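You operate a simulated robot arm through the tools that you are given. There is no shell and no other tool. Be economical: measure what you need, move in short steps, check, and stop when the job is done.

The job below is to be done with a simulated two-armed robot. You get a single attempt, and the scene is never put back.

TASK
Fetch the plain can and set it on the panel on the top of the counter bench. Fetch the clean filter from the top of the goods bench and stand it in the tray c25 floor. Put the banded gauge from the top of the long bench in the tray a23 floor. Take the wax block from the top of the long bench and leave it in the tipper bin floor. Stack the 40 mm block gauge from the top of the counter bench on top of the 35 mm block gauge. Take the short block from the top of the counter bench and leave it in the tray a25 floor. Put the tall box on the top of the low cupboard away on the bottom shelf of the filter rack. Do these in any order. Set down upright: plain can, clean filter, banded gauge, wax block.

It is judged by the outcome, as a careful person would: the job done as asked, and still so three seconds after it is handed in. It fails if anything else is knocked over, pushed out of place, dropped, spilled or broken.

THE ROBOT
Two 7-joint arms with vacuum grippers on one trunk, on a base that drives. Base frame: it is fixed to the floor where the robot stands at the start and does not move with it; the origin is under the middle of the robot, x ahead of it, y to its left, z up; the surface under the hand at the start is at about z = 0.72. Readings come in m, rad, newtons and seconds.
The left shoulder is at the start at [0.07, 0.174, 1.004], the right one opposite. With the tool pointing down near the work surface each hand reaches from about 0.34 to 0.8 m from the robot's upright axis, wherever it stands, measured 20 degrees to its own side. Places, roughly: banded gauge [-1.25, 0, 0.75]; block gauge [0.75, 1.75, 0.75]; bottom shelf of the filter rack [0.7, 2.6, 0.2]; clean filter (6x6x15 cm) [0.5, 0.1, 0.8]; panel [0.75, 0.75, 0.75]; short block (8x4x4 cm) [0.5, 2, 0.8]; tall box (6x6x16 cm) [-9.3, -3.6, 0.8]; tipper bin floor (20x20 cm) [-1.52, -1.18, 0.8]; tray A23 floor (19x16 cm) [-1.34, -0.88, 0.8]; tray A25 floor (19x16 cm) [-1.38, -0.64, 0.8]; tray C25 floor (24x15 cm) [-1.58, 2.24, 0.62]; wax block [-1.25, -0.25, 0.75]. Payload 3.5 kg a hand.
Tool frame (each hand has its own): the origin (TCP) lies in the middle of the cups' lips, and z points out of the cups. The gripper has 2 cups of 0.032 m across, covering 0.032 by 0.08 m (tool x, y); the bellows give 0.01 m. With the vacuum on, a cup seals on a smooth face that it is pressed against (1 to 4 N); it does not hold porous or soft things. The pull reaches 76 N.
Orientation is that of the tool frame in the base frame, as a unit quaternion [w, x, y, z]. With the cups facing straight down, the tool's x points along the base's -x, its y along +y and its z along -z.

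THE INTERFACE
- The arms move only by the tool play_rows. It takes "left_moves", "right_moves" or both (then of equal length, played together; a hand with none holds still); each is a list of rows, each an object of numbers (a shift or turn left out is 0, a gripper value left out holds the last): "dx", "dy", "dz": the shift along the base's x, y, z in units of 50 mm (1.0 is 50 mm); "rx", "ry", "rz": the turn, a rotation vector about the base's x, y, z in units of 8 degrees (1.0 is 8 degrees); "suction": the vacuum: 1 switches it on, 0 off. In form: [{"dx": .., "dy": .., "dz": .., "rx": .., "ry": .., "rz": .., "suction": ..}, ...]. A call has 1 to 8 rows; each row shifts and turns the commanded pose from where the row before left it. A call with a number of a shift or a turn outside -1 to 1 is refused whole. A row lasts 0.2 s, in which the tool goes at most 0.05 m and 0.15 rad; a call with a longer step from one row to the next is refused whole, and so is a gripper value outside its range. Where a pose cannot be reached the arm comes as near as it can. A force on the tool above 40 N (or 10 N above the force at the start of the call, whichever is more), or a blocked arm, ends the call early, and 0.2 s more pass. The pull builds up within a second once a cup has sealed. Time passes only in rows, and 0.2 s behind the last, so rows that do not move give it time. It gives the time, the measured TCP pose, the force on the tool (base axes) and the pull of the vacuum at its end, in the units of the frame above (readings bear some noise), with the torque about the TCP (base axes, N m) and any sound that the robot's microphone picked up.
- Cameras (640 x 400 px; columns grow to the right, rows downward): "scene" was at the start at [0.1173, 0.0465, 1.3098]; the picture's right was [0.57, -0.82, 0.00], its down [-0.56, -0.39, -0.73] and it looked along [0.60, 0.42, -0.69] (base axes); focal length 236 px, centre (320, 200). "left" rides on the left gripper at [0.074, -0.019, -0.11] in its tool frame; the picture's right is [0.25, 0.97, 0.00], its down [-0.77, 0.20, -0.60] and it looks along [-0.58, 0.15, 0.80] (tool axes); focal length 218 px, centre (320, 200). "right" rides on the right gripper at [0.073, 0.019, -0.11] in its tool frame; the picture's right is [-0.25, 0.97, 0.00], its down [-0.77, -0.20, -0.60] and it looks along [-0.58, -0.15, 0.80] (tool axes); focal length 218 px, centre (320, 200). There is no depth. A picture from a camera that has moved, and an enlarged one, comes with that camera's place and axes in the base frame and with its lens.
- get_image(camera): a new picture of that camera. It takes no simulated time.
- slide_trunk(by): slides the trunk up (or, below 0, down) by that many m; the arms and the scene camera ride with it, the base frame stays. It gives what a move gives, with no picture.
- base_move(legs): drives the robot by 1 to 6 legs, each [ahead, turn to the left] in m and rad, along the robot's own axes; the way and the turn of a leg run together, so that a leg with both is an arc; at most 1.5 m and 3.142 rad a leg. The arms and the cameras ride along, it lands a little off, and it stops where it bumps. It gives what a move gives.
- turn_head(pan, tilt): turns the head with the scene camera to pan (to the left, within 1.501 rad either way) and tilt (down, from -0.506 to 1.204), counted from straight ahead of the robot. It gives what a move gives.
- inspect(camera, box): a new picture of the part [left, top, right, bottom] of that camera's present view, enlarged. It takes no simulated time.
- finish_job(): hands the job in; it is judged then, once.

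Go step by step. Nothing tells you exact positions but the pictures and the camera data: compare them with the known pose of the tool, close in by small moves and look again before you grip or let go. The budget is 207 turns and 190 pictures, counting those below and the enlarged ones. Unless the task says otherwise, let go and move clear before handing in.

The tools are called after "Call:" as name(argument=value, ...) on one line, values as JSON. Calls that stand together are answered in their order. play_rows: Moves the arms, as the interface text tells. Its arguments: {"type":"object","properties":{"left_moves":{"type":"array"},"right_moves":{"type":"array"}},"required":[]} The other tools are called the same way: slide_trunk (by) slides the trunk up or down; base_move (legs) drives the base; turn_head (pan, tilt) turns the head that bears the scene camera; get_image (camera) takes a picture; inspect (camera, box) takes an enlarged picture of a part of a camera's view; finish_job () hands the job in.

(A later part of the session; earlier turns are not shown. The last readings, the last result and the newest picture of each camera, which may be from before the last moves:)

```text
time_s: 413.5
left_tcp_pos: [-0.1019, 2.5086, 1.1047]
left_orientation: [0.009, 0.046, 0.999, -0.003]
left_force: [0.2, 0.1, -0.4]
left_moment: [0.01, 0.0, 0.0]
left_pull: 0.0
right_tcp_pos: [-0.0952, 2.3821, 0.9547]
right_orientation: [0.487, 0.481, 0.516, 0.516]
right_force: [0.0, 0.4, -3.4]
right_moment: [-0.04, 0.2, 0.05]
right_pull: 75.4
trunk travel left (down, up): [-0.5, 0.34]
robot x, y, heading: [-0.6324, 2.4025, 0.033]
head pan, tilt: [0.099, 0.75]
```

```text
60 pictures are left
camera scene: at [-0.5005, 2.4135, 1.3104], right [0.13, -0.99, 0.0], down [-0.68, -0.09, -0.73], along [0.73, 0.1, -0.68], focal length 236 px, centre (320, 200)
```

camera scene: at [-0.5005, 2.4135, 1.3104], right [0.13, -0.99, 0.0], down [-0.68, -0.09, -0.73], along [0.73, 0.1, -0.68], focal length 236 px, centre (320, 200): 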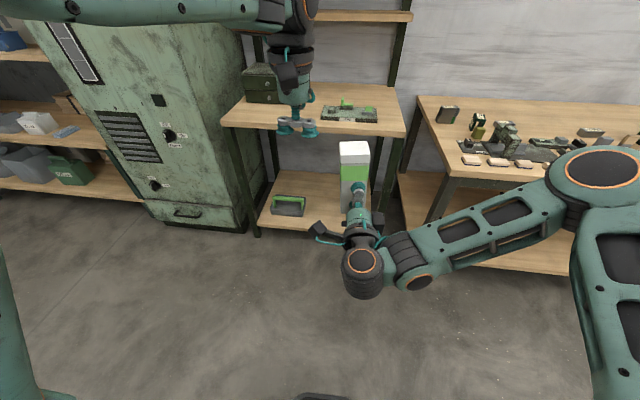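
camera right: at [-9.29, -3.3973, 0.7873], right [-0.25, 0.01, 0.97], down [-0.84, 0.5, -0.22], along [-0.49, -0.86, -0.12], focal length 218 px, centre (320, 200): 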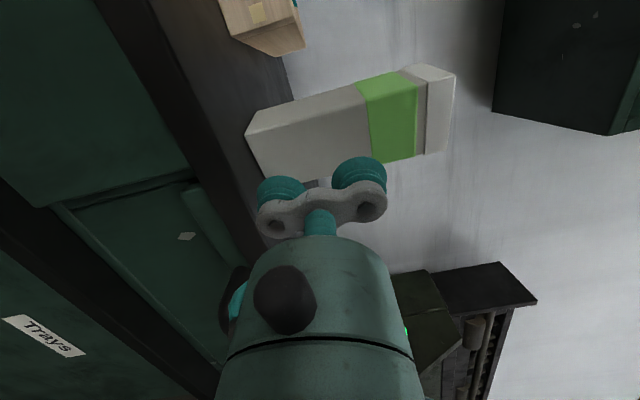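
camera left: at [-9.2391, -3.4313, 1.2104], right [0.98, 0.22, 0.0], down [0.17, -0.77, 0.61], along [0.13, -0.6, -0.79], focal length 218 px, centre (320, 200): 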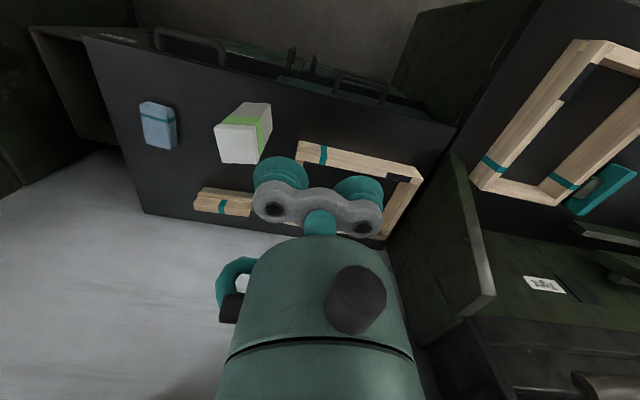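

I'll lower the trunk out here, stretch the right arm low, and insert the box by driving forward. First I tuck the left hand back and slide the trunk down.

Call:
play_rows(left_moves=[{"dx": -0.8, "dy": 0.5}, {"dx": -0.8, "dy": 0.5}, {"dx": -0.8, "dy": 0.5}])

Call:
slide_trunk(by=-0.45)

Call:
play_rows(right_moves=[{"dx": 0.7, "dz": -0.5}, {"dx": 0.7, "dz": -0.5}, {"dx": 0.7, "dz": -0.5}, {"dx": 0.7, "dz": -0.5}, {"dx": 0.7, "dz": -0.5}, {"dx": 0.7, "dz": -0.5}, {"dx": 0.6, "dz": -0.5}, {"dz": -0.5}])

Call:
get_image(camera="scene")

```text
time_s: 414.3
left_tcp_pos: [-0.2258, 2.5899, 1.1048]
left_orientation: [0.01, 0.049, 0.999, -0.003]
left_force: [-0.3, 0.1, -0.5]
left_moment: [-0.08, -0.04, -0.02]
left_pull: 0.0
right_tcp_pos: [-0.0966, 2.3851, 0.9544]
right_orientation: [0.488, 0.48, 0.516, 0.515]
right_force: [-1.0, 0.1, -2.3]
right_moment: [-0.08, 0.22, 0.07]
right_pull: 75.9
trunk travel left (down, up): [-0.5, 0.34]
robot x, y, heading: [-0.6318, 2.4052, 0.033]
head pan, tilt: [0.099, 0.75]
```

```text
refused: -0.45 is not a number from -0.4 to 0.4
```

```text
time_s: 416.1
left_tcp_pos: [-0.2233, 2.5873, 1.1046]
left_orientation: [0.009, 0.045, 0.999, -0.004]
left_force: [0.4, -0.5, 0.7]
left_moment: [-0.04, 0.0, -0.02]
left_pull: 0.1
right_tcp_pos: [0.1438, 2.3807, 0.7536]
right_orientation: [0.486, 0.48, 0.517, 0.516]
right_force: [-1.0, 0.3, -3.7]
right_moment: [-0.05, 0.16, 0.05]
right_pull: 75.8
trunk travel left (down, up): [-0.5, 0.34]
robot x, y, heading: [-0.6347, 2.4008, 0.035]
head pan, tilt: [0.099, 0.75]
```

```text
59 pictures are left
camera scene: at [-0.5, 2.4137, 1.3104], right [0.13, -0.99, 0.0], down [-0.68, -0.09, -0.73], along [0.72, 0.1, -0.68], focal length 236 px, centre (320, 200)
```

scene: 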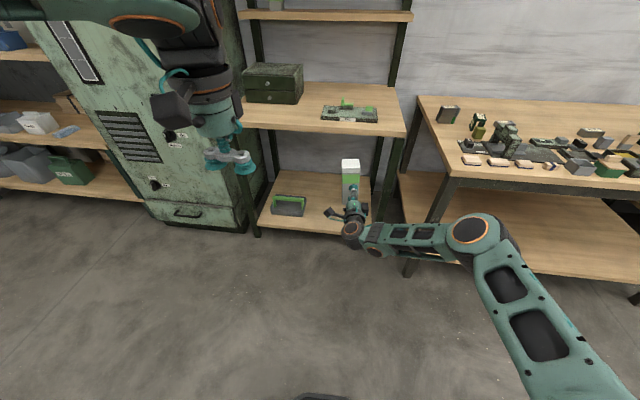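

I stretch the arm a bit more to bring the elbow in, and lower the trunk.

Call:
play_rows(right_moves=[{"dx": 0.5, "dz": -0.3}, {"dx": 0.5, "dz": -0.3}, {"dx": 0.5, "dz": -0.3}, {"dx": 0.5, "dz": -0.3}])

Call:
slide_trunk(by=-0.4)

Call:
get_image(camera="scene")

```text
time_s: 417.1
left_tcp_pos: [-0.224, 2.5864, 1.1052]
left_orientation: [0.01, 0.046, 0.999, -0.003]
left_force: [-0.6, -0.7, 0.2]
left_moment: [0.0, -0.01, -0.01]
left_pull: 0.0
right_tcp_pos: [0.2232, 2.382, 0.7063]
right_orientation: [0.487, 0.48, 0.517, 0.516]
right_force: [-0.8, -0.4, -3.0]
right_moment: [-0.03, 0.21, 0.08]
right_pull: 76.0
right hand out of reach, approached as far as the arm can: row 4
trunk travel left (down, up): [-0.5, 0.34]
robot x, y, heading: [-0.6313, 2.4028, 0.032]
head pan, tilt: [0.099, 0.75]
```

```text
time_s: 420.9
left_tcp_pos: [-0.2238, 2.5876, 0.705]
left_orientation: [0.01, 0.046, 0.999, -0.003]
left_force: [-0.5, 0.7, -0.1]
left_moment: [-0.01, 0.0, 0.04]
left_pull: 0.1
right_tcp_pos: [0.2235, 2.3805, 0.3076]
right_orientation: [0.487, 0.48, 0.516, 0.516]
right_force: [0.4, -0.3, -2.2]
right_moment: [-0.04, 0.19, 0.04]
right_pull: 75.3
trunk travel left (down, up): [-0.1, 0.74]
robot x, y, heading: [-0.6314, 2.4041, 0.031]
head pan, tilt: [0.099, 0.75]
```

```text
58 pictures are left
camera scene: at [-0.5003, 2.4137, 0.9104], right [0.13, -0.99, 0.0], down [-0.68, -0.09, -0.73], along [0.72, 0.1, -0.68], focal length 236 px, centre (320, 200)
```

scene: 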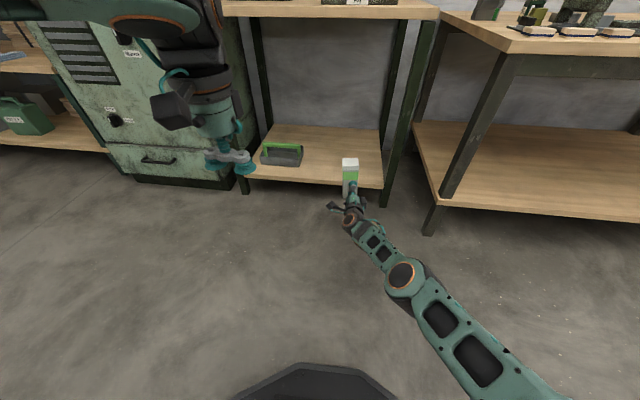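

The arm is nearly straight and low, with the elbow well clear. I shift 3 cm left and drive forward to bring the box over the bottom shelf.

Call:
play_rows(right_moves=[{"dy": 0.6}, {}])

Call:
base_move(legs=[[0.3, 0]])

Call:
get_image(camera="scene")

Call:
get_image(camera="right")

```text
time_s: 421.5
left_tcp_pos: [-0.2229, 2.5865, 0.7054]
left_orientation: [0.01, 0.046, 0.999, -0.003]
left_force: [-0.1, -0.3, 0.3]
left_moment: [0.0, -0.02, 0.0]
left_pull: 0.1
right_tcp_pos: [0.217, 2.4082, 0.3132]
right_orientation: [0.487, 0.481, 0.516, 0.516]
right_force: [-0.7, -0.3, -3.0]
right_moment: [-0.06, 0.2, 0.06]
right_pull: 75.3
right hand out of reach, approached as far as the arm can: row 1
trunk travel left (down, up): [-0.1, 0.74]
robot x, y, heading: [-0.6291, 2.4031, 0.027]
head pan, tilt: [0.099, 0.75]
```

```text
time_s: 423.6
left_tcp_pos: [0.0805, 2.5959, 0.7052]
left_orientation: [0.01, 0.047, 0.999, -0.003]
left_force: [0.2, -0.6, 0.7]
left_moment: [-0.02, 0.0, 0.02]
left_pull: 0.1
right_tcp_pos: [0.5209, 2.418, 0.3114]
right_orientation: [0.487, 0.481, 0.516, 0.514]
right_force: [0.4, 0.2, -2.4]
right_moment: [-0.04, 0.2, 0.06]
right_pull: 75.2
trunk travel left (down, up): [-0.1, 0.74]
robot x, y, heading: [-0.3274, 2.4103, 0.027]
head pan, tilt: [0.099, 0.75]
```

```text
57 pictures are left
camera scene: at [-0.1957, 2.4232, 0.9103], right [0.13, -0.99, 0.0], down [-0.68, -0.09, -0.73], along [0.72, 0.1, -0.68], focal length 236 px, centre (320, 200)
```

scene: 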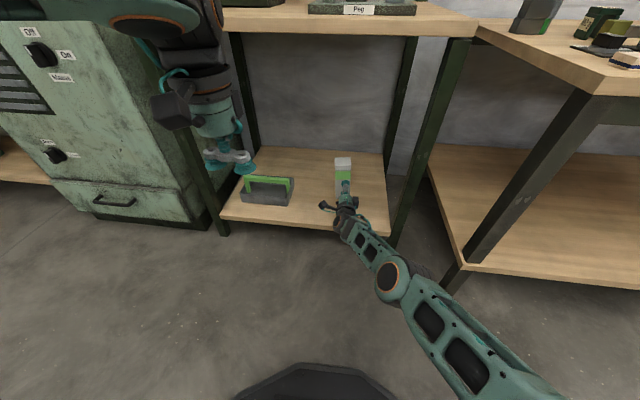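

```text
56 pictures are left
camera right: at [0.4063, 2.4852, 0.3297], right [0.01, -0.25, 0.97], down [-0.55, -0.81, -0.2], along [0.83, -0.53, -0.14], focal length 218 px, centre (320, 200)
```

right: 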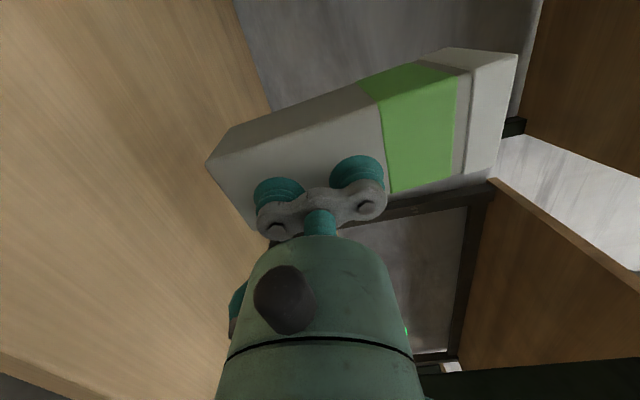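

The box is over the shelf. I lower it gently to contact.

Call:
play_rows(right_moves=[{"dz": -0.4}, {"dz": -0.3}, {"dz": -0.2}, {"dz": -0.1}, {}])

```text
time_s: 424.8
left_tcp_pos: [0.0803, 2.5968, 0.7048]
left_orientation: [0.009, 0.047, 0.999, -0.003]
left_force: [0.6, 1.0, 0.2]
left_moment: [0.0, 0.0, 0.02]
left_pull: 0.0
right_tcp_pos: [0.5081, 2.4128, 0.2826]
right_orientation: [0.487, 0.482, 0.515, 0.515]
right_force: [0.4, -0.2, -2.8]
right_moment: [-0.03, 0.19, 0.0]
right_pull: 75.4
right hand out of reach, approached as far as the arm can: row 1, 2, 3
trunk travel left (down, up): [-0.1, 0.74]
robot x, y, heading: [-0.331, 2.4149, 0.027]
head pan, tilt: [0.099, 0.75]
```

Call:
slide_trunk(by=-0.022)

Call:
inspect(camera="right", box=[140, 100, 360, 260])

```text
time_s: 425.5
left_tcp_pos: [0.0815, 2.597, 0.6827]
left_orientation: [0.009, 0.047, 0.999, -0.003]
left_force: [0.6, 0.1, -0.3]
left_moment: [0.0, 0.02, 0.03]
left_pull: 0.1
right_tcp_pos: [0.5072, 2.4123, 0.2605]
right_orientation: [0.487, 0.481, 0.516, 0.515]
right_force: [0.1, -0.5, -3.2]
right_moment: [-0.05, 0.19, 0.06]
right_pull: 75.3
trunk travel left (down, up): [-0.078, 0.762]
robot x, y, heading: [-0.3285, 2.4132, 0.031]
head pan, tilt: [0.099, 0.75]
```

```text
2.50 times, centred on (250, 180) of right
camera zoom: at [0.3928, 2.4803, 0.2778], right [0.01, -0.25, 0.97], down [-0.55, -0.81, -0.2], along [0.83, -0.53, -0.14], focal length 546 px, centre (495, 250)
```

zoom: 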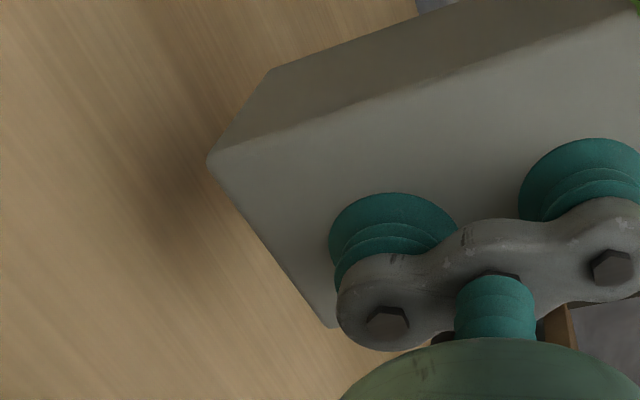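

Still slightly above the shelf; I go down in small trunk steps.

Call:
slide_trunk(by=-0.01)

Call:
slide_trunk(by=-0.006)

```text
time_s: 426.1
left_tcp_pos: [0.0797, 2.5963, 0.6736]
left_orientation: [0.009, 0.047, 0.999, -0.003]
left_force: [0.6, -0.4, -0.6]
left_moment: [-0.01, 0.02, 0.03]
left_pull: 0.2
right_tcp_pos: [0.5078, 2.4125, 0.2501]
right_orientation: [0.487, 0.481, 0.515, 0.516]
right_force: [-0.5, -0.3, -2.6]
right_moment: [-0.05, 0.18, 0.07]
right_pull: 75.1
trunk travel left (down, up): [-0.068, 0.772]
robot x, y, heading: [-0.328, 2.4137, 0.034]
head pan, tilt: [0.099, 0.75]
```

```text
time_s: 426.6
left_tcp_pos: [0.0807, 2.5961, 0.6674]
left_orientation: [0.009, 0.047, 0.999, -0.003]
left_force: [1.6, -0.6, -0.6]
left_moment: [0.03, -0.01, 0.0]
left_pull: 0.2
right_tcp_pos: [0.5075, 2.413, 0.2453]
right_orientation: [0.487, 0.481, 0.516, 0.515]
right_force: [-0.2, -0.4, -3.3]
right_moment: [-0.06, 0.2, 0.0]
right_pull: 75.8
trunk travel left (down, up): [-0.062, 0.778]
robot x, y, heading: [-0.3265, 2.41, 0.032]
head pan, tilt: [0.099, 0.75]
```

Call:
slide_trunk(by=-0.008)

Call:
slide_trunk(by=-0.006)

Call:
inspect(camera="right", box=[140, 100, 360, 260])

```text
time_s: 427.2
left_tcp_pos: [0.0801, 2.5964, 0.6592]
left_orientation: [0.009, 0.047, 0.999, -0.003]
left_force: [0.2, 0.1, 0.8]
left_moment: [-0.03, -0.02, 0.01]
left_pull: 0.0
right_tcp_pos: [0.5076, 2.4122, 0.2369]
right_orientation: [0.488, 0.481, 0.516, 0.515]
right_force: [0.5, 0.3, -3.5]
right_moment: [-0.05, 0.18, 0.06]
right_pull: 75.3
trunk travel left (down, up): [-0.054, 0.786]
robot x, y, heading: [-0.3299, 2.4111, 0.033]
head pan, tilt: [0.099, 0.75]
```

```text
time_s: 427.7
left_tcp_pos: [0.0808, 2.596, 0.652]
left_orientation: [0.01, 0.047, 0.999, -0.002]
left_force: [0.2, -1.0, -0.5]
left_moment: [-0.02, -0.01, 0.01]
left_pull: 0.2
right_tcp_pos: [0.5067, 2.4122, 0.2306]
right_orientation: [0.487, 0.481, 0.517, 0.515]
right_force: [-0.4, -0.1, -3.1]
right_moment: [-0.05, 0.19, 0.03]
right_pull: 75.7
trunk travel left (down, up): [-0.048, 0.792]
robot x, y, heading: [-0.3237, 2.4106, 0.033]
head pan, tilt: [0.099, 0.75]
```

```text
2.50 times, centred on (250, 180) of right
camera zoom: at [0.3928, 2.4803, 0.2477], right [0.01, -0.25, 0.97], down [-0.55, -0.81, -0.2], along [0.83, -0.53, -0.14], focal length 546 px, centre (495, 250)
```

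zoom: 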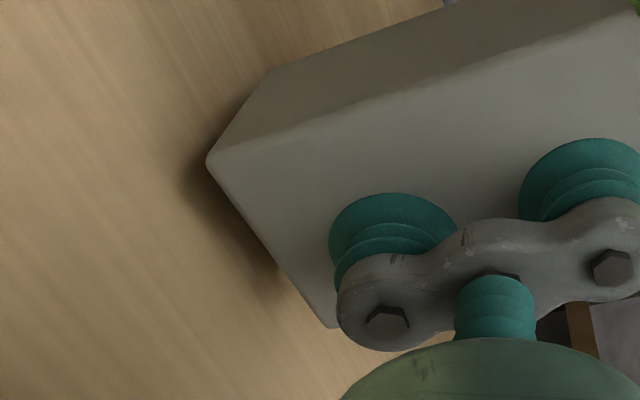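

Call:
slide_trunk(by=-0.006)

Call:
slide_trunk(by=-0.005)

```text
time_s: 428.3
left_tcp_pos: [0.0814, 2.596, 0.6476]
left_orientation: [0.009, 0.047, 0.999, -0.003]
left_force: [-0.7, 0.2, -0.2]
left_moment: [0.0, 0.02, 0.01]
left_pull: 0.0
right_tcp_pos: [0.5075, 2.4133, 0.2241]
right_orientation: [0.488, 0.481, 0.515, 0.515]
right_force: [0.2, 0.3, -3.9]
right_moment: [-0.05, 0.18, 0.02]
right_pull: 75.5
trunk travel left (down, up): [-0.042, 0.798]
robot x, y, heading: [-0.3263, 2.4121, 0.033]
head pan, tilt: [0.099, 0.75]
```

```text
time_s: 428.8
left_tcp_pos: [0.0801, 2.5957, 0.6428]
left_orientation: [0.01, 0.047, 0.999, -0.003]
left_force: [0.0, -1.0, 0.0]
left_moment: [0.01, 0.02, 0.01]
left_pull: 0.1
right_tcp_pos: [0.5078, 2.4126, 0.2206]
right_orientation: [0.488, 0.48, 0.515, 0.516]
right_force: [0.7, 0.4, 3.0]
right_moment: [0.25, -0.2, 0.06]
right_pull: 75.9
trunk travel left (down, up): [-0.037, 0.803]
robot x, y, heading: [-0.3287, 2.4119, 0.031]
head pan, tilt: [0.099, 0.75]
```

Contact with the shelf. I release and back the hand away.

Call:
play_rows(right_moves=[{"suction": 0}, {}, {}, {}, {"dx": -0.2}, {"dx": -0.4}, {"dx": -0.6}])

Call:
get_image(camera="right")

```text
time_s: 430.4
left_tcp_pos: [0.0809, 2.597, 0.642]
left_orientation: [0.009, 0.047, 0.999, -0.003]
left_force: [-0.7, -0.6, 1.2]
left_moment: [-0.01, -0.03, 0.0]
left_pull: 0.0
right_tcp_pos: [0.4477, 2.4118, 0.2223]
right_orientation: [0.487, 0.482, 0.515, 0.515]
right_force: [0.5, -0.1, 0.8]
right_moment: [0.0, -0.01, 0.0]
right_pull: 0.0
trunk travel left (down, up): [-0.037, 0.803]
robot x, y, heading: [-0.3246, 2.4112, 0.032]
head pan, tilt: [0.099, 0.75]
```

```text
53 pictures are left
camera right: at [0.3328, 2.4787, 0.2391], right [0.01, -0.25, 0.97], down [-0.55, -0.81, -0.2], along [0.83, -0.54, -0.14], focal length 218 px, centre (320, 200)
```

right: 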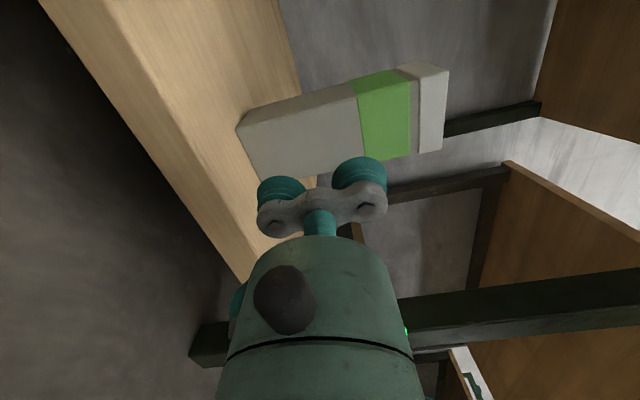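

The tall box stands on the bottom shelf. I back away, keep the trunk low, and look at the lower shelves for the plain can.

Call:
base_move(legs=[[-0.25, 0], [0, -1.6], [1.3, 0]])

Call:
turn_head(pan=0.6, tilt=0.3)

Call:
get_image(camera="scene")

```text
time_s: 442.2
left_tcp_pos: [-0.4077, 0.7039, 0.6416]
left_orientation: [0.004, 0.751, 0.66, -0.009]
left_force: [-0.3, -0.8, 0.2]
left_moment: [0.02, -0.01, -0.01]
left_pull: 0.0
right_tcp_pos: [-0.6058, 0.3436, 0.2207]
right_orientation: [0.709, 0.705, 0.012, 0.007]
right_force: [-0.5, -0.8, 0.8]
right_moment: [-0.01, -0.04, 0.02]
right_pull: 0.1
trunk travel left (down, up): [-0.037, 0.803]
robot x, y, heading: [-0.5803, 1.1198, -1.577]
head pan, tilt: [0.099, 0.75]
```

```text
time_s: 443.1
left_tcp_pos: [-0.4086, 0.7034, 0.6419]
left_orientation: [0.004, 0.751, 0.66, -0.009]
left_force: [-0.5, 0.7, -0.4]
left_moment: [-0.01, 0.01, 0.01]
left_pull: 0.0
right_tcp_pos: [-0.6074, 0.3429, 0.2206]
right_orientation: [0.709, 0.705, 0.012, 0.008]
right_force: [-0.2, 0.0, 0.3]
right_moment: [0.0, -0.01, 0.01]
right_pull: 0.0
trunk travel left (down, up): [-0.037, 0.803]
robot x, y, heading: [-0.5742, 1.117, -1.574]
head pan, tilt: [0.6, 0.3]
```

```text
52 pictures are left
camera scene: at [-0.5269, 0.99, 0.8877], right [-0.83, -0.56, 0.0], down [-0.17, 0.25, -0.95], along [0.54, -0.79, -0.3], focal length 236 px, centre (320, 200)
```

scene: 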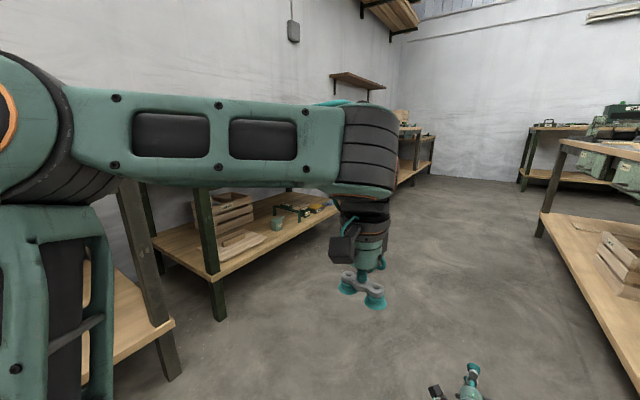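

Call:
inspect(camera="scene", box=[180, 185, 340, 270])

```text
4.00 times, centred on (260, 228) of scene
camera zoom: at [-0.5269, 0.99, 0.8877], right [-0.83, -0.56, 0.0], down [-0.17, 0.25, -0.95], along [0.54, -0.79, -0.3], focal length 946 px, centre (560, 90)
```

zoom: 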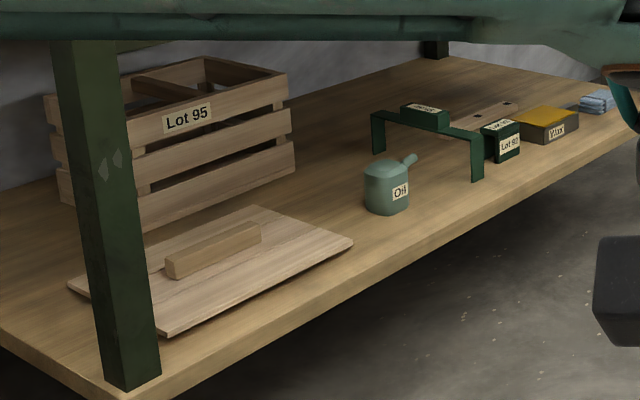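

There is an unbanded can labelled "Oil" on the goods bench's lower shelf at about (0.48, 0.0), shelf z≈0.25; that is the plain can. I'll top-grip it with the left hand reaching under the bench with the trunk low. First I return the right arm to its compact, tool-down pose.

Call:
play_rows(right_moves=[{"dy": 0.6, "dz": 0.6}, {"dy": 0.6, "dz": 0.6, "dx": -0.2}, {"rx": 0.7645, "ry": 0.4462, "rz": 0.3513, "dy": 0.4, "dz": 0.5, "dx": -0.2}, {"rx": 0.7645, "ry": 0.4462, "rz": 0.3513, "dy": 0.4, "dz": 0.5, "dx": -0.2}, {"rx": 0.7645, "ry": 0.4462, "rz": 0.3513, "dy": 0.4, "dz": 0.5, "dx": -0.2}, {"rx": 0.7645, "ry": 0.4462, "rz": 0.3513, "dy": 0.4, "dz": 0.5, "dx": -0.2}, {"rx": 0.7645, "ry": 0.4462, "rz": 0.3513, "dy": 0.4, "dz": 0.5, "dx": -0.2}, {"rx": 0.7645, "ry": 0.4462, "rz": 0.3513, "dy": 0.4, "dz": 0.5, "dx": -0.2}])

Call:
play_rows(right_moves=[{"rx": 0.7645, "ry": 0.4462, "rz": 0.3513, "dy": 0.4, "dz": 0.5, "dx": -0.2}, {"rx": 0.7645, "ry": 0.4462, "rz": 0.3513, "dy": 0.4, "dz": 0.5, "dx": -0.2}, {"rx": 0.7645, "ry": 0.4462, "rz": 0.3513, "dz": 0.4}, {"rx": 0.7645, "ry": 0.4462, "rz": 0.3513, "dz": 0.4}, {"rx": 0.7645, "ry": 0.4462, "rz": 0.3513}, {"rx": 0.7645, "ry": 0.4462, "rz": 0.3513}, {"rx": 0.7645, "ry": 0.4462, "rz": 0.3513}, {}])

Call:
get_image(camera="scene")

```text
time_s: 444.9
left_tcp_pos: [-0.408, 0.704, 0.6419]
left_orientation: [0.004, 0.751, 0.66, -0.009]
left_force: [-0.6, -0.4, -0.4]
left_moment: [-0.01, 0.0, -0.01]
left_pull: 0.0
right_tcp_pos: [-0.6772, 0.5244, 0.4315]
right_orientation: [0.429, 0.871, 0.239, -0.016]
right_force: [0.8, 0.8, -0.3]
right_moment: [-0.03, 0.01, 0.01]
right_pull: 0.0
trunk travel left (down, up): [-0.037, 0.803]
robot x, y, heading: [-0.58, 1.1195, -1.573]
head pan, tilt: [0.6, 0.3]
```

```text
time_s: 446.7
left_tcp_pos: [-0.4094, 0.7035, 0.6423]
left_orientation: [0.003, 0.752, 0.66, -0.009]
left_force: [-0.1, -0.4, 0.4]
left_moment: [0.02, -0.03, -0.02]
left_pull: 0.0
right_tcp_pos: [-0.6972, 0.5635, 0.5215]
right_orientation: [0.023, 0.889, 0.455, -0.04]
right_force: [0.1, -0.5, 0.5]
right_moment: [0.0, 0.0, 0.0]
right_pull: 0.1
trunk travel left (down, up): [-0.037, 0.803]
robot x, y, heading: [-0.5795, 1.1157, -1.578]
head pan, tilt: [0.6, 0.3]
```

```text
50 pictures are left
camera scene: at [-0.5267, 0.9901, 0.8878], right [-0.83, -0.56, 0.0], down [-0.17, 0.24, -0.96], along [0.54, -0.79, -0.3], focal length 236 px, centre (320, 200)
```

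scene: 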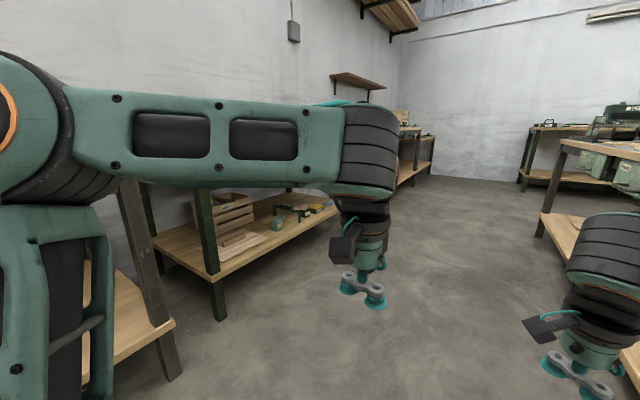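

I tuck the right hand back, then drive to face the goods bench at about (-0.3, -0.2).

Call:
play_rows(right_moves=[{"dy": 0.6, "dx": -0.65}, {"dy": 0.6, "dx": -0.65}, {"dy": 0.6, "dx": -0.65}, {"dy": 0.6, "dx": -0.65}, {"dy": 0.6, "dx": -0.65}, {"dy": 0.6, "dx": -0.65}])

Call:
base_move(legs=[[0, 0.216], [1.35, 0], [0, 1.362]])

Call:
turn_head(pan=0.25, tilt=0.6)

Call:
get_image(camera="scene")

Call:
get_image(camera="left")

```text
time_s: 448.1
left_tcp_pos: [-0.4087, 0.7039, 0.6425]
left_orientation: [0.004, 0.753, 0.658, -0.009]
left_force: [-0.4, -0.2, -0.4]
left_moment: [0.01, -0.02, 0.03]
left_pull: 0.1
right_tcp_pos: [-0.8929, 0.745, 0.5237]
right_orientation: [0.023, 0.89, 0.454, -0.039]
right_force: [-0.1, -0.6, 0.1]
right_moment: [-0.01, 0.02, 0.04]
right_pull: 0.0
trunk travel left (down, up): [-0.037, 0.803]
robot x, y, heading: [-0.5783, 1.12, -1.583]
head pan, tilt: [0.6, 0.3]
```

```text
time_s: 459.1
left_tcp_pos: [0.1115, -0.0451, 0.642]
left_orientation: [0.009, 0.065, 0.998, -0.003]
left_force: [-0.8, -1.2, -0.1]
left_moment: [0.01, -0.04, 0.0]
left_pull: 0.1
right_tcp_pos: [0.0712, -0.5308, 0.5219]
right_orientation: [0.045, 0.308, 0.95, -0.012]
right_force: [-0.5, 0.3, 0.4]
right_moment: [-0.05, -0.02, 0.03]
right_pull: 0.0
trunk travel left (down, up): [-0.037, 0.803]
robot x, y, heading: [-0.3086, -0.218, -0.002]
head pan, tilt: [0.6, 0.3]
```

```text
time_s: 459.9
left_tcp_pos: [0.1097, -0.0445, 0.6414]
left_orientation: [0.009, 0.065, 0.998, -0.003]
left_force: [1.3, -0.8, -0.3]
left_moment: [0.0, 0.02, -0.01]
left_pull: 0.1
right_tcp_pos: [0.0692, -0.5295, 0.523]
right_orientation: [0.045, 0.307, 0.951, -0.012]
right_force: [-0.5, -0.2, 0.3]
right_moment: [0.01, 0.0, -0.01]
right_pull: 0.0
trunk travel left (down, up): [-0.037, 0.803]
robot x, y, heading: [-0.3071, -0.2154, -0.007]
head pan, tilt: [0.25, 0.6]
```

```text
49 pictures are left
camera scene: at [-0.1688, -0.1948, 0.8604], right [0.24, -0.97, 0.0], down [-0.55, -0.14, -0.83], along [0.8, 0.2, -0.56], focal length 236 px, centre (320, 200)
```

scene: 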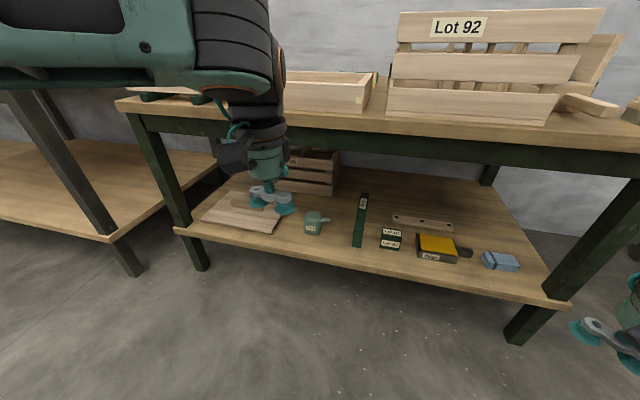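

```text
48 pictures are left
camera left: at [0.0327, -0.0543, 0.7515], right [-0.13, 0.99, -0.01], down [0.78, 0.11, 0.62], along [0.61, 0.07, -0.79], focal length 218 px, centre (320, 200)
```

left: 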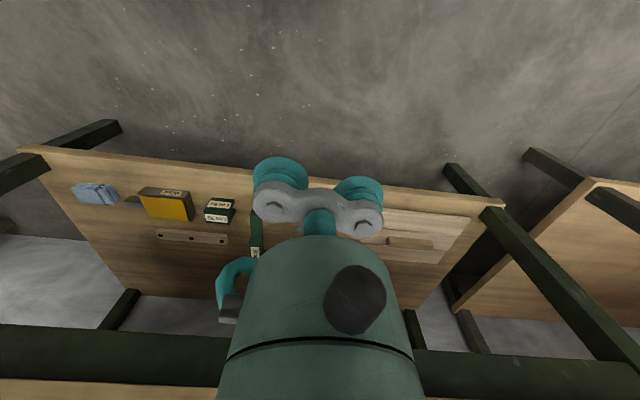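

Call:
inspect(camera="scene", box=[270, 180, 410, 260])

```text
4.57 times, centred on (340, 220) of scene
camera zoom: at [-0.1688, -0.1948, 0.8604], right [0.24, -0.97, 0.0], down [-0.55, -0.14, -0.83], along [0.8, 0.2, -0.56], focal length 1081 px, centre (229, 109)
```

zoom: 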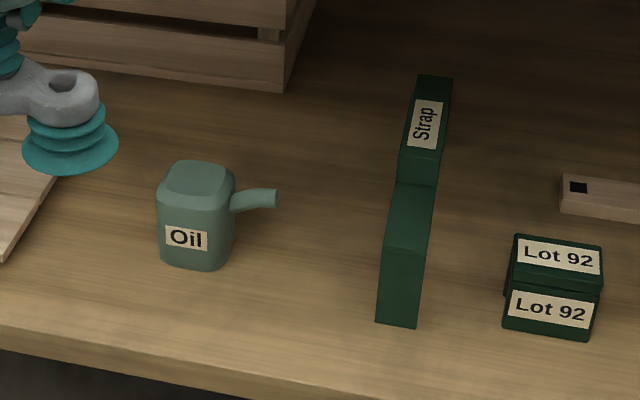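

The unbanded can's top is at about (0.498, 0.0, 0.32), with its spout towards -y. I lower the trunk fully and bring the left hand down in front of the shelf, stretched so that the arm stays under the rail.

Call:
slide_trunk(by=-0.036)

Call:
play_rows(left_moves=[{"dz": -0.8}, {"dz": -0.8}, {"dz": -0.8}, {"dz": -0.8}, {"dz": -0.8}, {"dz": -0.8}, {"dx": 0.6, "dy": 0.4}, {"dx": 0.6, "dy": 0.4}])

Call:
get_image(camera="scene")

```text
time_s: 460.7
left_tcp_pos: [0.1111, -0.045, 0.6064]
left_orientation: [0.009, 0.064, 0.998, -0.003]
left_force: [-1.0, -0.6, 0.1]
left_moment: [-0.01, -0.01, 0.02]
left_pull: 0.1
right_tcp_pos: [0.0696, -0.5299, 0.4864]
right_orientation: [0.045, 0.308, 0.95, -0.011]
right_force: [0.5, 0.3, -0.2]
right_moment: [0.01, 0.01, 0.02]
right_pull: 0.0
trunk travel left (down, up): [-0.001, 0.839]
robot x, y, heading: [-0.3097, -0.2161, -0.005]
head pan, tilt: [0.25, 0.6]
```

```text
time_s: 462.5
left_tcp_pos: [0.1714, -0.0054, 0.3687]
left_orientation: [0.009, 0.065, 0.998, -0.002]
left_force: [0.5, -0.8, 0.6]
left_moment: [0.01, -0.02, 0.01]
left_pull: 0.1
right_tcp_pos: [0.069, -0.53, 0.4866]
right_orientation: [0.044, 0.308, 0.95, -0.011]
right_force: [-0.1, 0.3, -0.4]
right_moment: [0.0, 0.0, 0.0]
right_pull: 0.1
trunk travel left (down, up): [-0.001, 0.839]
robot x, y, heading: [-0.3043, -0.215, -0.006]
head pan, tilt: [0.25, 0.6]
```

```text
46 pictures are left
camera scene: at [-0.1689, -0.1949, 0.8243], right [0.24, -0.97, 0.0], down [-0.55, -0.14, -0.83], along [0.8, 0.2, -0.56], focal length 236 px, centre (320, 200)
```

scene: 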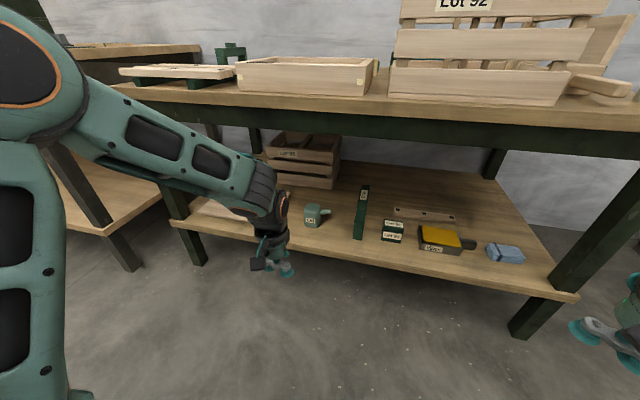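

I back off first, stretch the arm out in free space so the elbow comes down, and then drive in.

Call:
base_move(legs=[[-0.27, 0]])

Call:
play_rows(left_moves=[{"dx": 0.9, "dy": 0.1}, {"dx": 0.9, "dy": 0.1}, {"dx": 0.9, "dy": 0.1}, {"dx": 0.9, "dy": 0.1}, {"dx": 0.8, "dy": 0.1}, {"dx": 0.7, "dy": 0.1, "dz": -0.2}, {}])

Call:
get_image(camera="scene")

```text
time_s: 464.4
left_tcp_pos: [-0.1039, -0.0052, 0.3693]
left_orientation: [0.009, 0.065, 0.998, -0.003]
left_force: [0.3, 0.2, 0.5]
left_moment: [0.01, -0.03, -0.03]
left_pull: 0.1
right_tcp_pos: [-0.2058, -0.5285, 0.4874]
right_orientation: [0.044, 0.309, 0.95, -0.012]
right_force: [-0.1, 0.0, 0.3]
right_moment: [-0.03, -0.03, -0.05]
right_pull: 0.1
trunk travel left (down, up): [-0.001, 0.839]
robot x, y, heading: [-0.5777, -0.2123, -0.002]
head pan, tilt: [0.25, 0.6]
```

```text
time_s: 466.0
left_tcp_pos: [0.151, 0.0236, 0.3567]
left_orientation: [0.009, 0.065, 0.998, -0.004]
left_force: [0.5, 0.4, 0.1]
left_moment: [0.0, 0.0, 0.02]
left_pull: 0.1
right_tcp_pos: [-0.2056, -0.5287, 0.4865]
right_orientation: [0.044, 0.309, 0.95, -0.012]
right_force: [-0.2, 0.1, -0.4]
right_moment: [-0.03, 0.03, 0.01]
right_pull: 0.0
trunk travel left (down, up): [-0.001, 0.839]
robot x, y, heading: [-0.5795, -0.2097, -0.007]
head pan, tilt: [0.25, 0.6]
```

```text
45 pictures are left
camera scene: at [-0.4434, -0.1938, 0.8243], right [0.24, -0.97, 0.0], down [-0.55, -0.14, -0.82], along [0.8, 0.2, -0.57], focal length 236 px, centre (320, 200)
```

scene: 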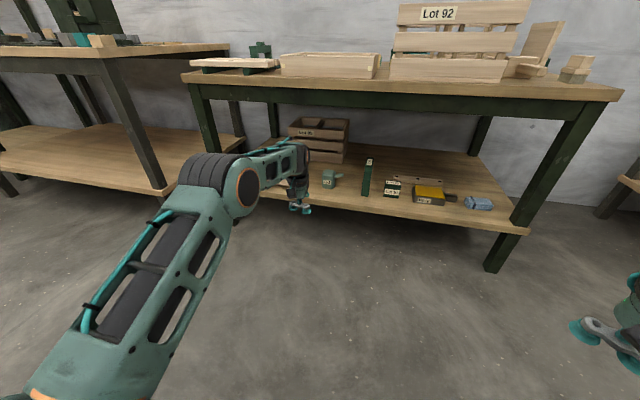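

The arm is low and stretched. I drive in partway and check with the wrist camera.

Call:
base_move(legs=[[0.25, 0]])

Call:
get_image(camera="left")

Call:
get_image(camera="scene")

```text
time_s: 467.9
left_tcp_pos: [0.3997, 0.0186, 0.3569]
left_orientation: [0.01, 0.068, 0.998, -0.003]
left_force: [0.9, 0.9, -1.4]
left_moment: [-0.02, -0.02, 0.0]
left_pull: 0.1
right_tcp_pos: [0.0415, -0.5324, 0.487]
right_orientation: [0.045, 0.31, 0.95, -0.012]
right_force: [-0.8, 0.4, 0.8]
right_moment: [0.01, -0.01, 0.0]
right_pull: 0.0
trunk travel left (down, up): [-0.001, 0.839]
robot x, y, heading: [-0.3286, -0.215, -0.008]
head pan, tilt: [0.25, 0.6]
```

```text
44 pictures are left
camera left: at [0.3219, 0.01, 0.466], right [-0.12, 0.99, -0.01], down [0.78, 0.1, 0.62], along [0.61, 0.07, -0.79], focal length 218 px, centre (320, 200)
```

left: 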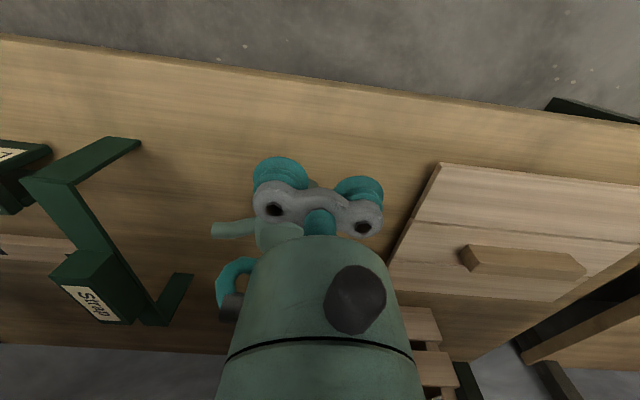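

```text
43 pictures are left
camera scene: at [-0.1954, -0.1961, 0.8243], right [0.24, -0.97, 0.0], down [-0.55, -0.13, -0.83], along [0.8, 0.2, -0.56], focal length 236 px, centre (320, 200)
```

scene: 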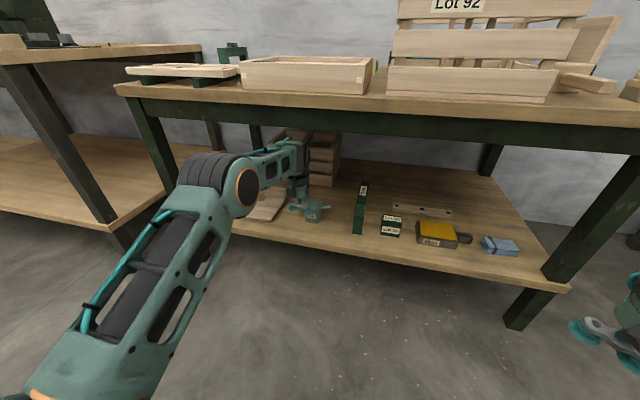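

Call:
inspect(camera="scene", box=[260, 170, 370, 240])

Call:
inspect(camera="left", box=[200, 140, 400, 260])

```text
5.71 times, centred on (315, 205) of scene
camera zoom: at [-0.1954, -0.1961, 0.8243], right [0.24, -0.97, 0.0], down [-0.55, -0.13, -0.83], along [0.8, 0.2, -0.56], focal length 1351 px, centre (349, 171)
```

zoom: 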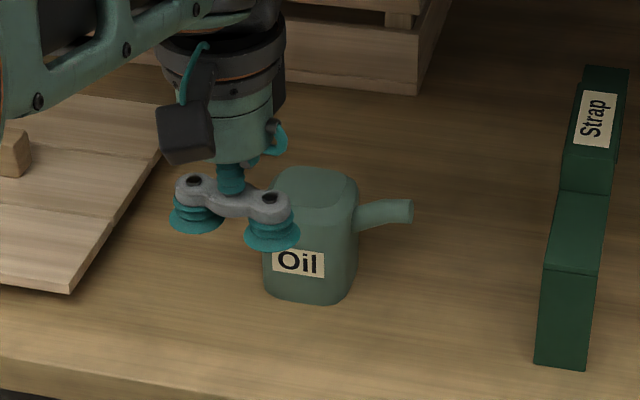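

```text
3.20 times, centred on (300, 200) of left
camera zoom: at [0.3219, 0.01, 0.466], right [-0.12, 0.99, -0.01], down [0.78, 0.1, 0.62], along [0.61, 0.07, -0.79], focal length 698 px, centre (384, 200)
```

zoom: 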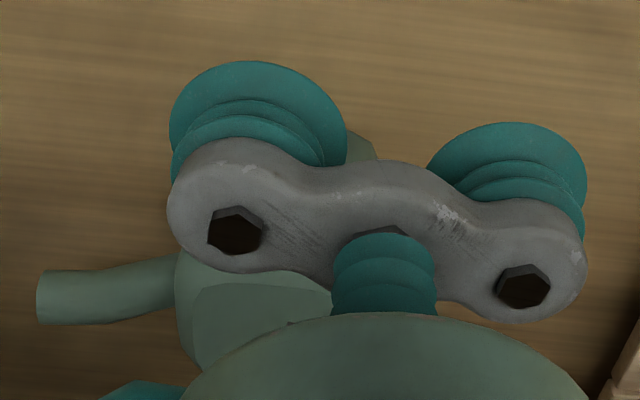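

The cup is laterally aligned; the can centre is about 9.5 cm further in. I drive in the rest and check again.

Call:
base_move(legs=[[0.093, 0]])

Call:
inspect(camera="scene", box=[260, 170, 370, 240])

Call:
inspect(camera="left", box=[200, 100, 400, 260])

```text
time_s: 469.0
left_tcp_pos: [0.4906, 0.0172, 0.3565]
left_orientation: [0.009, 0.068, 0.998, -0.004]
left_force: [0.8, -0.2, -0.6]
left_moment: [0.01, 0.0, 0.01]
left_pull: 0.1
right_tcp_pos: [0.1324, -0.5336, 0.4865]
right_orientation: [0.044, 0.311, 0.949, -0.012]
right_force: [-0.2, 0.0, -0.1]
right_moment: [0.04, 0.0, 0.02]
right_pull: 0.1
trunk travel left (down, up): [-0.001, 0.839]
robot x, y, heading: [-0.2373, -0.2151, -0.011]
head pan, tilt: [0.25, 0.6]
```

```text
5.71 times, centred on (315, 205) of scene
camera zoom: at [-0.1038, -0.1971, 0.8243], right [0.24, -0.97, 0.0], down [-0.55, -0.13, -0.83], along [0.8, 0.2, -0.56], focal length 1351 px, centre (349, 171)
```

zoom: 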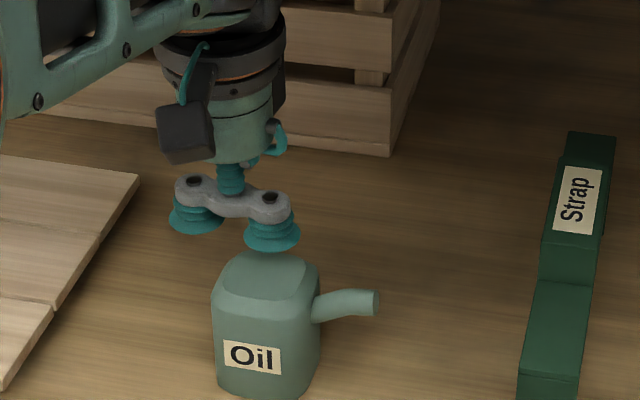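

```text
2.50 times, centred on (300, 180) of left
camera zoom: at [0.4138, 0.0082, 0.466], right [-0.12, 0.99, -0.01], down [0.78, 0.1, 0.62], along [0.61, 0.07, -0.79], focal length 546 px, centre (370, 250)
```

zoom: 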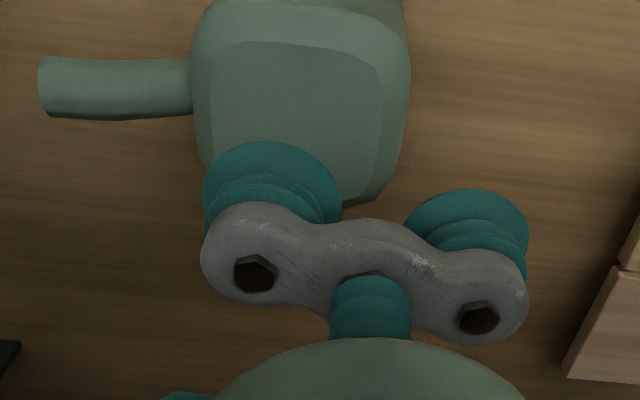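

Intersecting both views puts the can's flat top at (0.465, -0.005, 0.348). I shift the hand back 2.2 cm and verify.

Call:
play_rows(left_moves=[{"dz": 0.1}, {"dx": -0.44, "dy": 0.02}, {}])

Call:
inspect(camera="scene", box=[260, 170, 370, 240])

Call:
inspect(camera="left", box=[200, 100, 400, 260])

```text
time_s: 469.8
left_tcp_pos: [0.4703, 0.0183, 0.3615]
left_orientation: [0.009, 0.068, 0.998, -0.004]
left_force: [0.3, 0.3, 0.3]
left_moment: [0.01, -0.04, -0.04]
left_pull: 0.0
right_tcp_pos: [0.1318, -0.5342, 0.4868]
right_orientation: [0.044, 0.311, 0.949, -0.012]
right_force: [1.1, -0.1, -0.2]
right_moment: [0.02, 0.02, -0.01]
right_pull: 0.0
trunk travel left (down, up): [-0.001, 0.839]
robot x, y, heading: [-0.2372, -0.2198, -0.011]
head pan, tilt: [0.25, 0.6]
```

```text
5.71 times, centred on (315, 205) of scene
camera zoom: at [-0.1039, -0.1972, 0.8243], right [0.24, -0.97, 0.0], down [-0.55, -0.13, -0.83], along [0.8, 0.2, -0.56], focal length 1351 px, centre (349, 171)
```

zoom: 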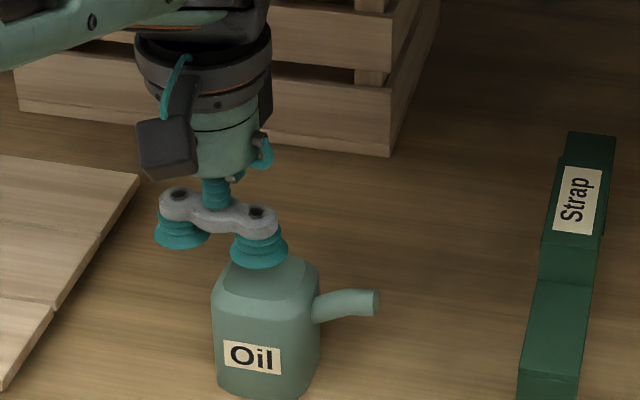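

```text
2.50 times, centred on (300, 180) of left
camera zoom: at [0.3921, 0.0093, 0.4711], right [-0.12, 0.99, -0.01], down [0.78, 0.1, 0.62], along [0.61, 0.07, -0.79], focal length 546 px, centre (370, 250)
```

zoom: 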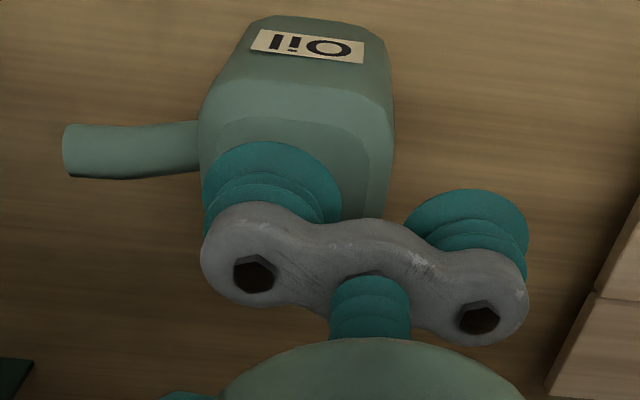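

Aligned within 3 mm. I descend with the vacuum on.

Call:
play_rows(left_moves=[{"dz": -0.15, "dy": 0.06, "suction": 1}, {"dz": -0.12}, {"dz": -0.08}, {"dz": -0.06}, {}, {}])

```text
time_s: 471.2
left_tcp_pos: [0.4709, 0.0206, 0.3411]
left_orientation: [0.01, 0.068, 0.998, -0.003]
left_force: [-0.4, 0.3, -0.1]
left_moment: [0.0, 0.02, 0.0]
left_pull: 0.0
right_tcp_pos: [0.1324, -0.5342, 0.4866]
right_orientation: [0.044, 0.311, 0.949, -0.012]
right_force: [0.0, -0.3, -0.7]
right_moment: [-0.03, 0.01, 0.0]
right_pull: 0.1
trunk travel left (down, up): [-0.001, 0.839]
robot x, y, heading: [-0.2383, -0.2153, -0.009]
head pan, tilt: [0.25, 0.6]
```

Call:
inspect(camera="scene", box=[260, 170, 370, 240])

Call:
inspect(camera="left", box=[200, 100, 400, 260])

```text
5.71 times, centred on (315, 205) of scene
camera zoom: at [-0.1038, -0.1972, 0.8243], right [0.24, -0.97, 0.0], down [-0.55, -0.13, -0.82], along [0.8, 0.2, -0.57], focal length 1351 px, centre (349, 171)
```

zoom: 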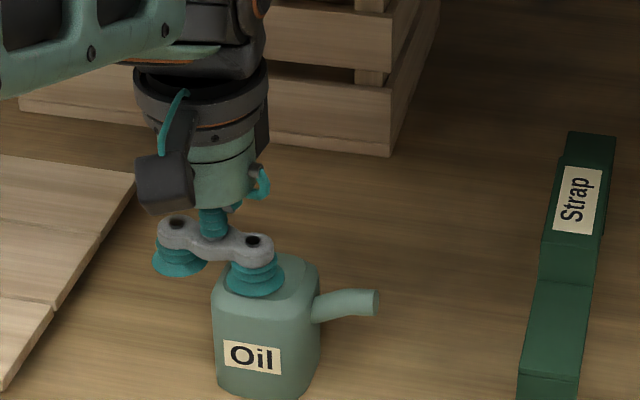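

```text
2.50 times, centred on (300, 180) of left
camera zoom: at [0.3925, 0.0122, 0.4504], right [-0.12, 0.99, -0.01], down [0.78, 0.1, 0.62], along [0.61, 0.07, -0.79], focal length 546 px, centre (370, 250)
```

zoom: 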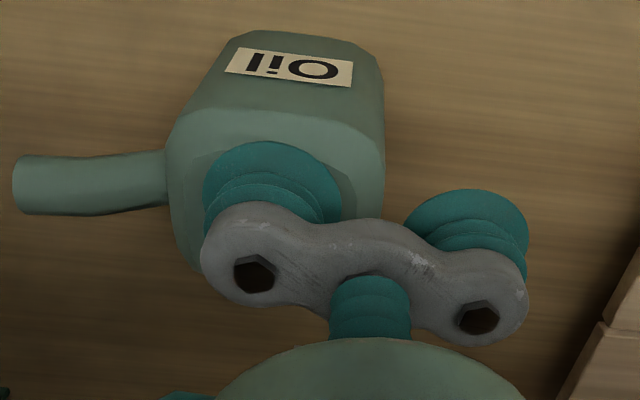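

The top is lower than estimated (about 0.326), so its centre is nearer (0.485, -0.003). I shift +1.7 cm in x and check.

Call:
play_rows(left_moves=[{"dx": 0.34}, {"dz": -0.1}, {}])

Call:
inspect(camera="scene", box=[280, 180, 350, 240])

Call:
inspect(camera="left", box=[200, 100, 400, 260])

```text
time_s: 472.0
left_tcp_pos: [0.4859, 0.021, 0.3358]
left_orientation: [0.009, 0.068, 0.998, -0.003]
left_force: [0.6, -0.2, -0.6]
left_moment: [-0.84, 0.16, -0.01]
left_pull: 38.1
right_tcp_pos: [0.1322, -0.5331, 0.4863]
right_orientation: [0.044, 0.31, 0.95, -0.011]
right_force: [-0.3, -0.5, 0.5]
right_moment: [-0.01, 0.02, -0.01]
right_pull: 0.1
trunk travel left (down, up): [-0.001, 0.839]
robot x, y, heading: [-0.2388, -0.2174, -0.012]
head pan, tilt: [0.25, 0.6]
```

```text
6.67 times, centred on (315, 210) of scene
camera zoom: at [-0.1038, -0.1972, 0.8243], right [0.24, -0.97, 0.0], down [-0.55, -0.13, -0.82], along [0.8, 0.2, -0.57], focal length 1576 px, centre (353, 133)
```

zoom: 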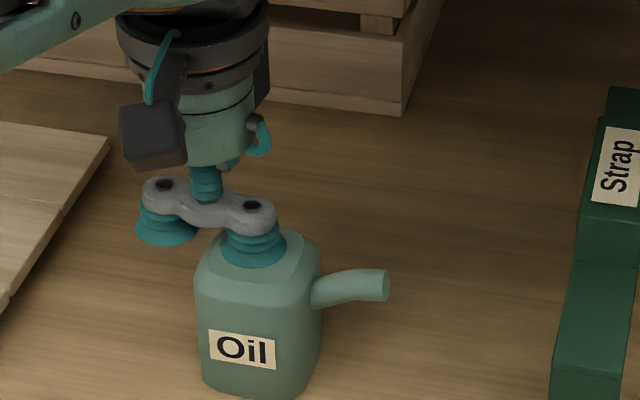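

```text
2.50 times, centred on (300, 180) of left
camera zoom: at [0.4087, 0.0126, 0.4449], right [-0.12, 0.99, -0.01], down [0.78, 0.1, 0.62], along [0.61, 0.07, -0.79], focal length 546 px, centre (370, 250)
```

zoom: 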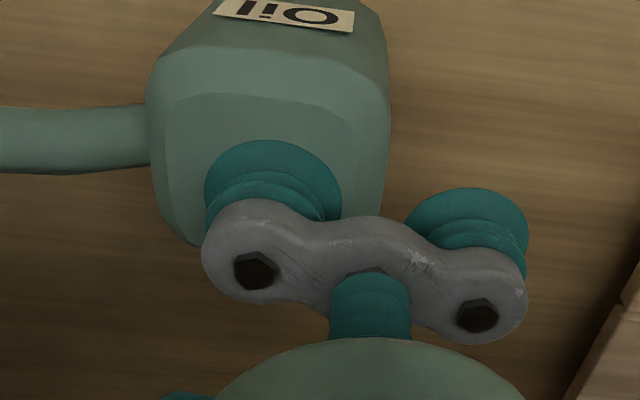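

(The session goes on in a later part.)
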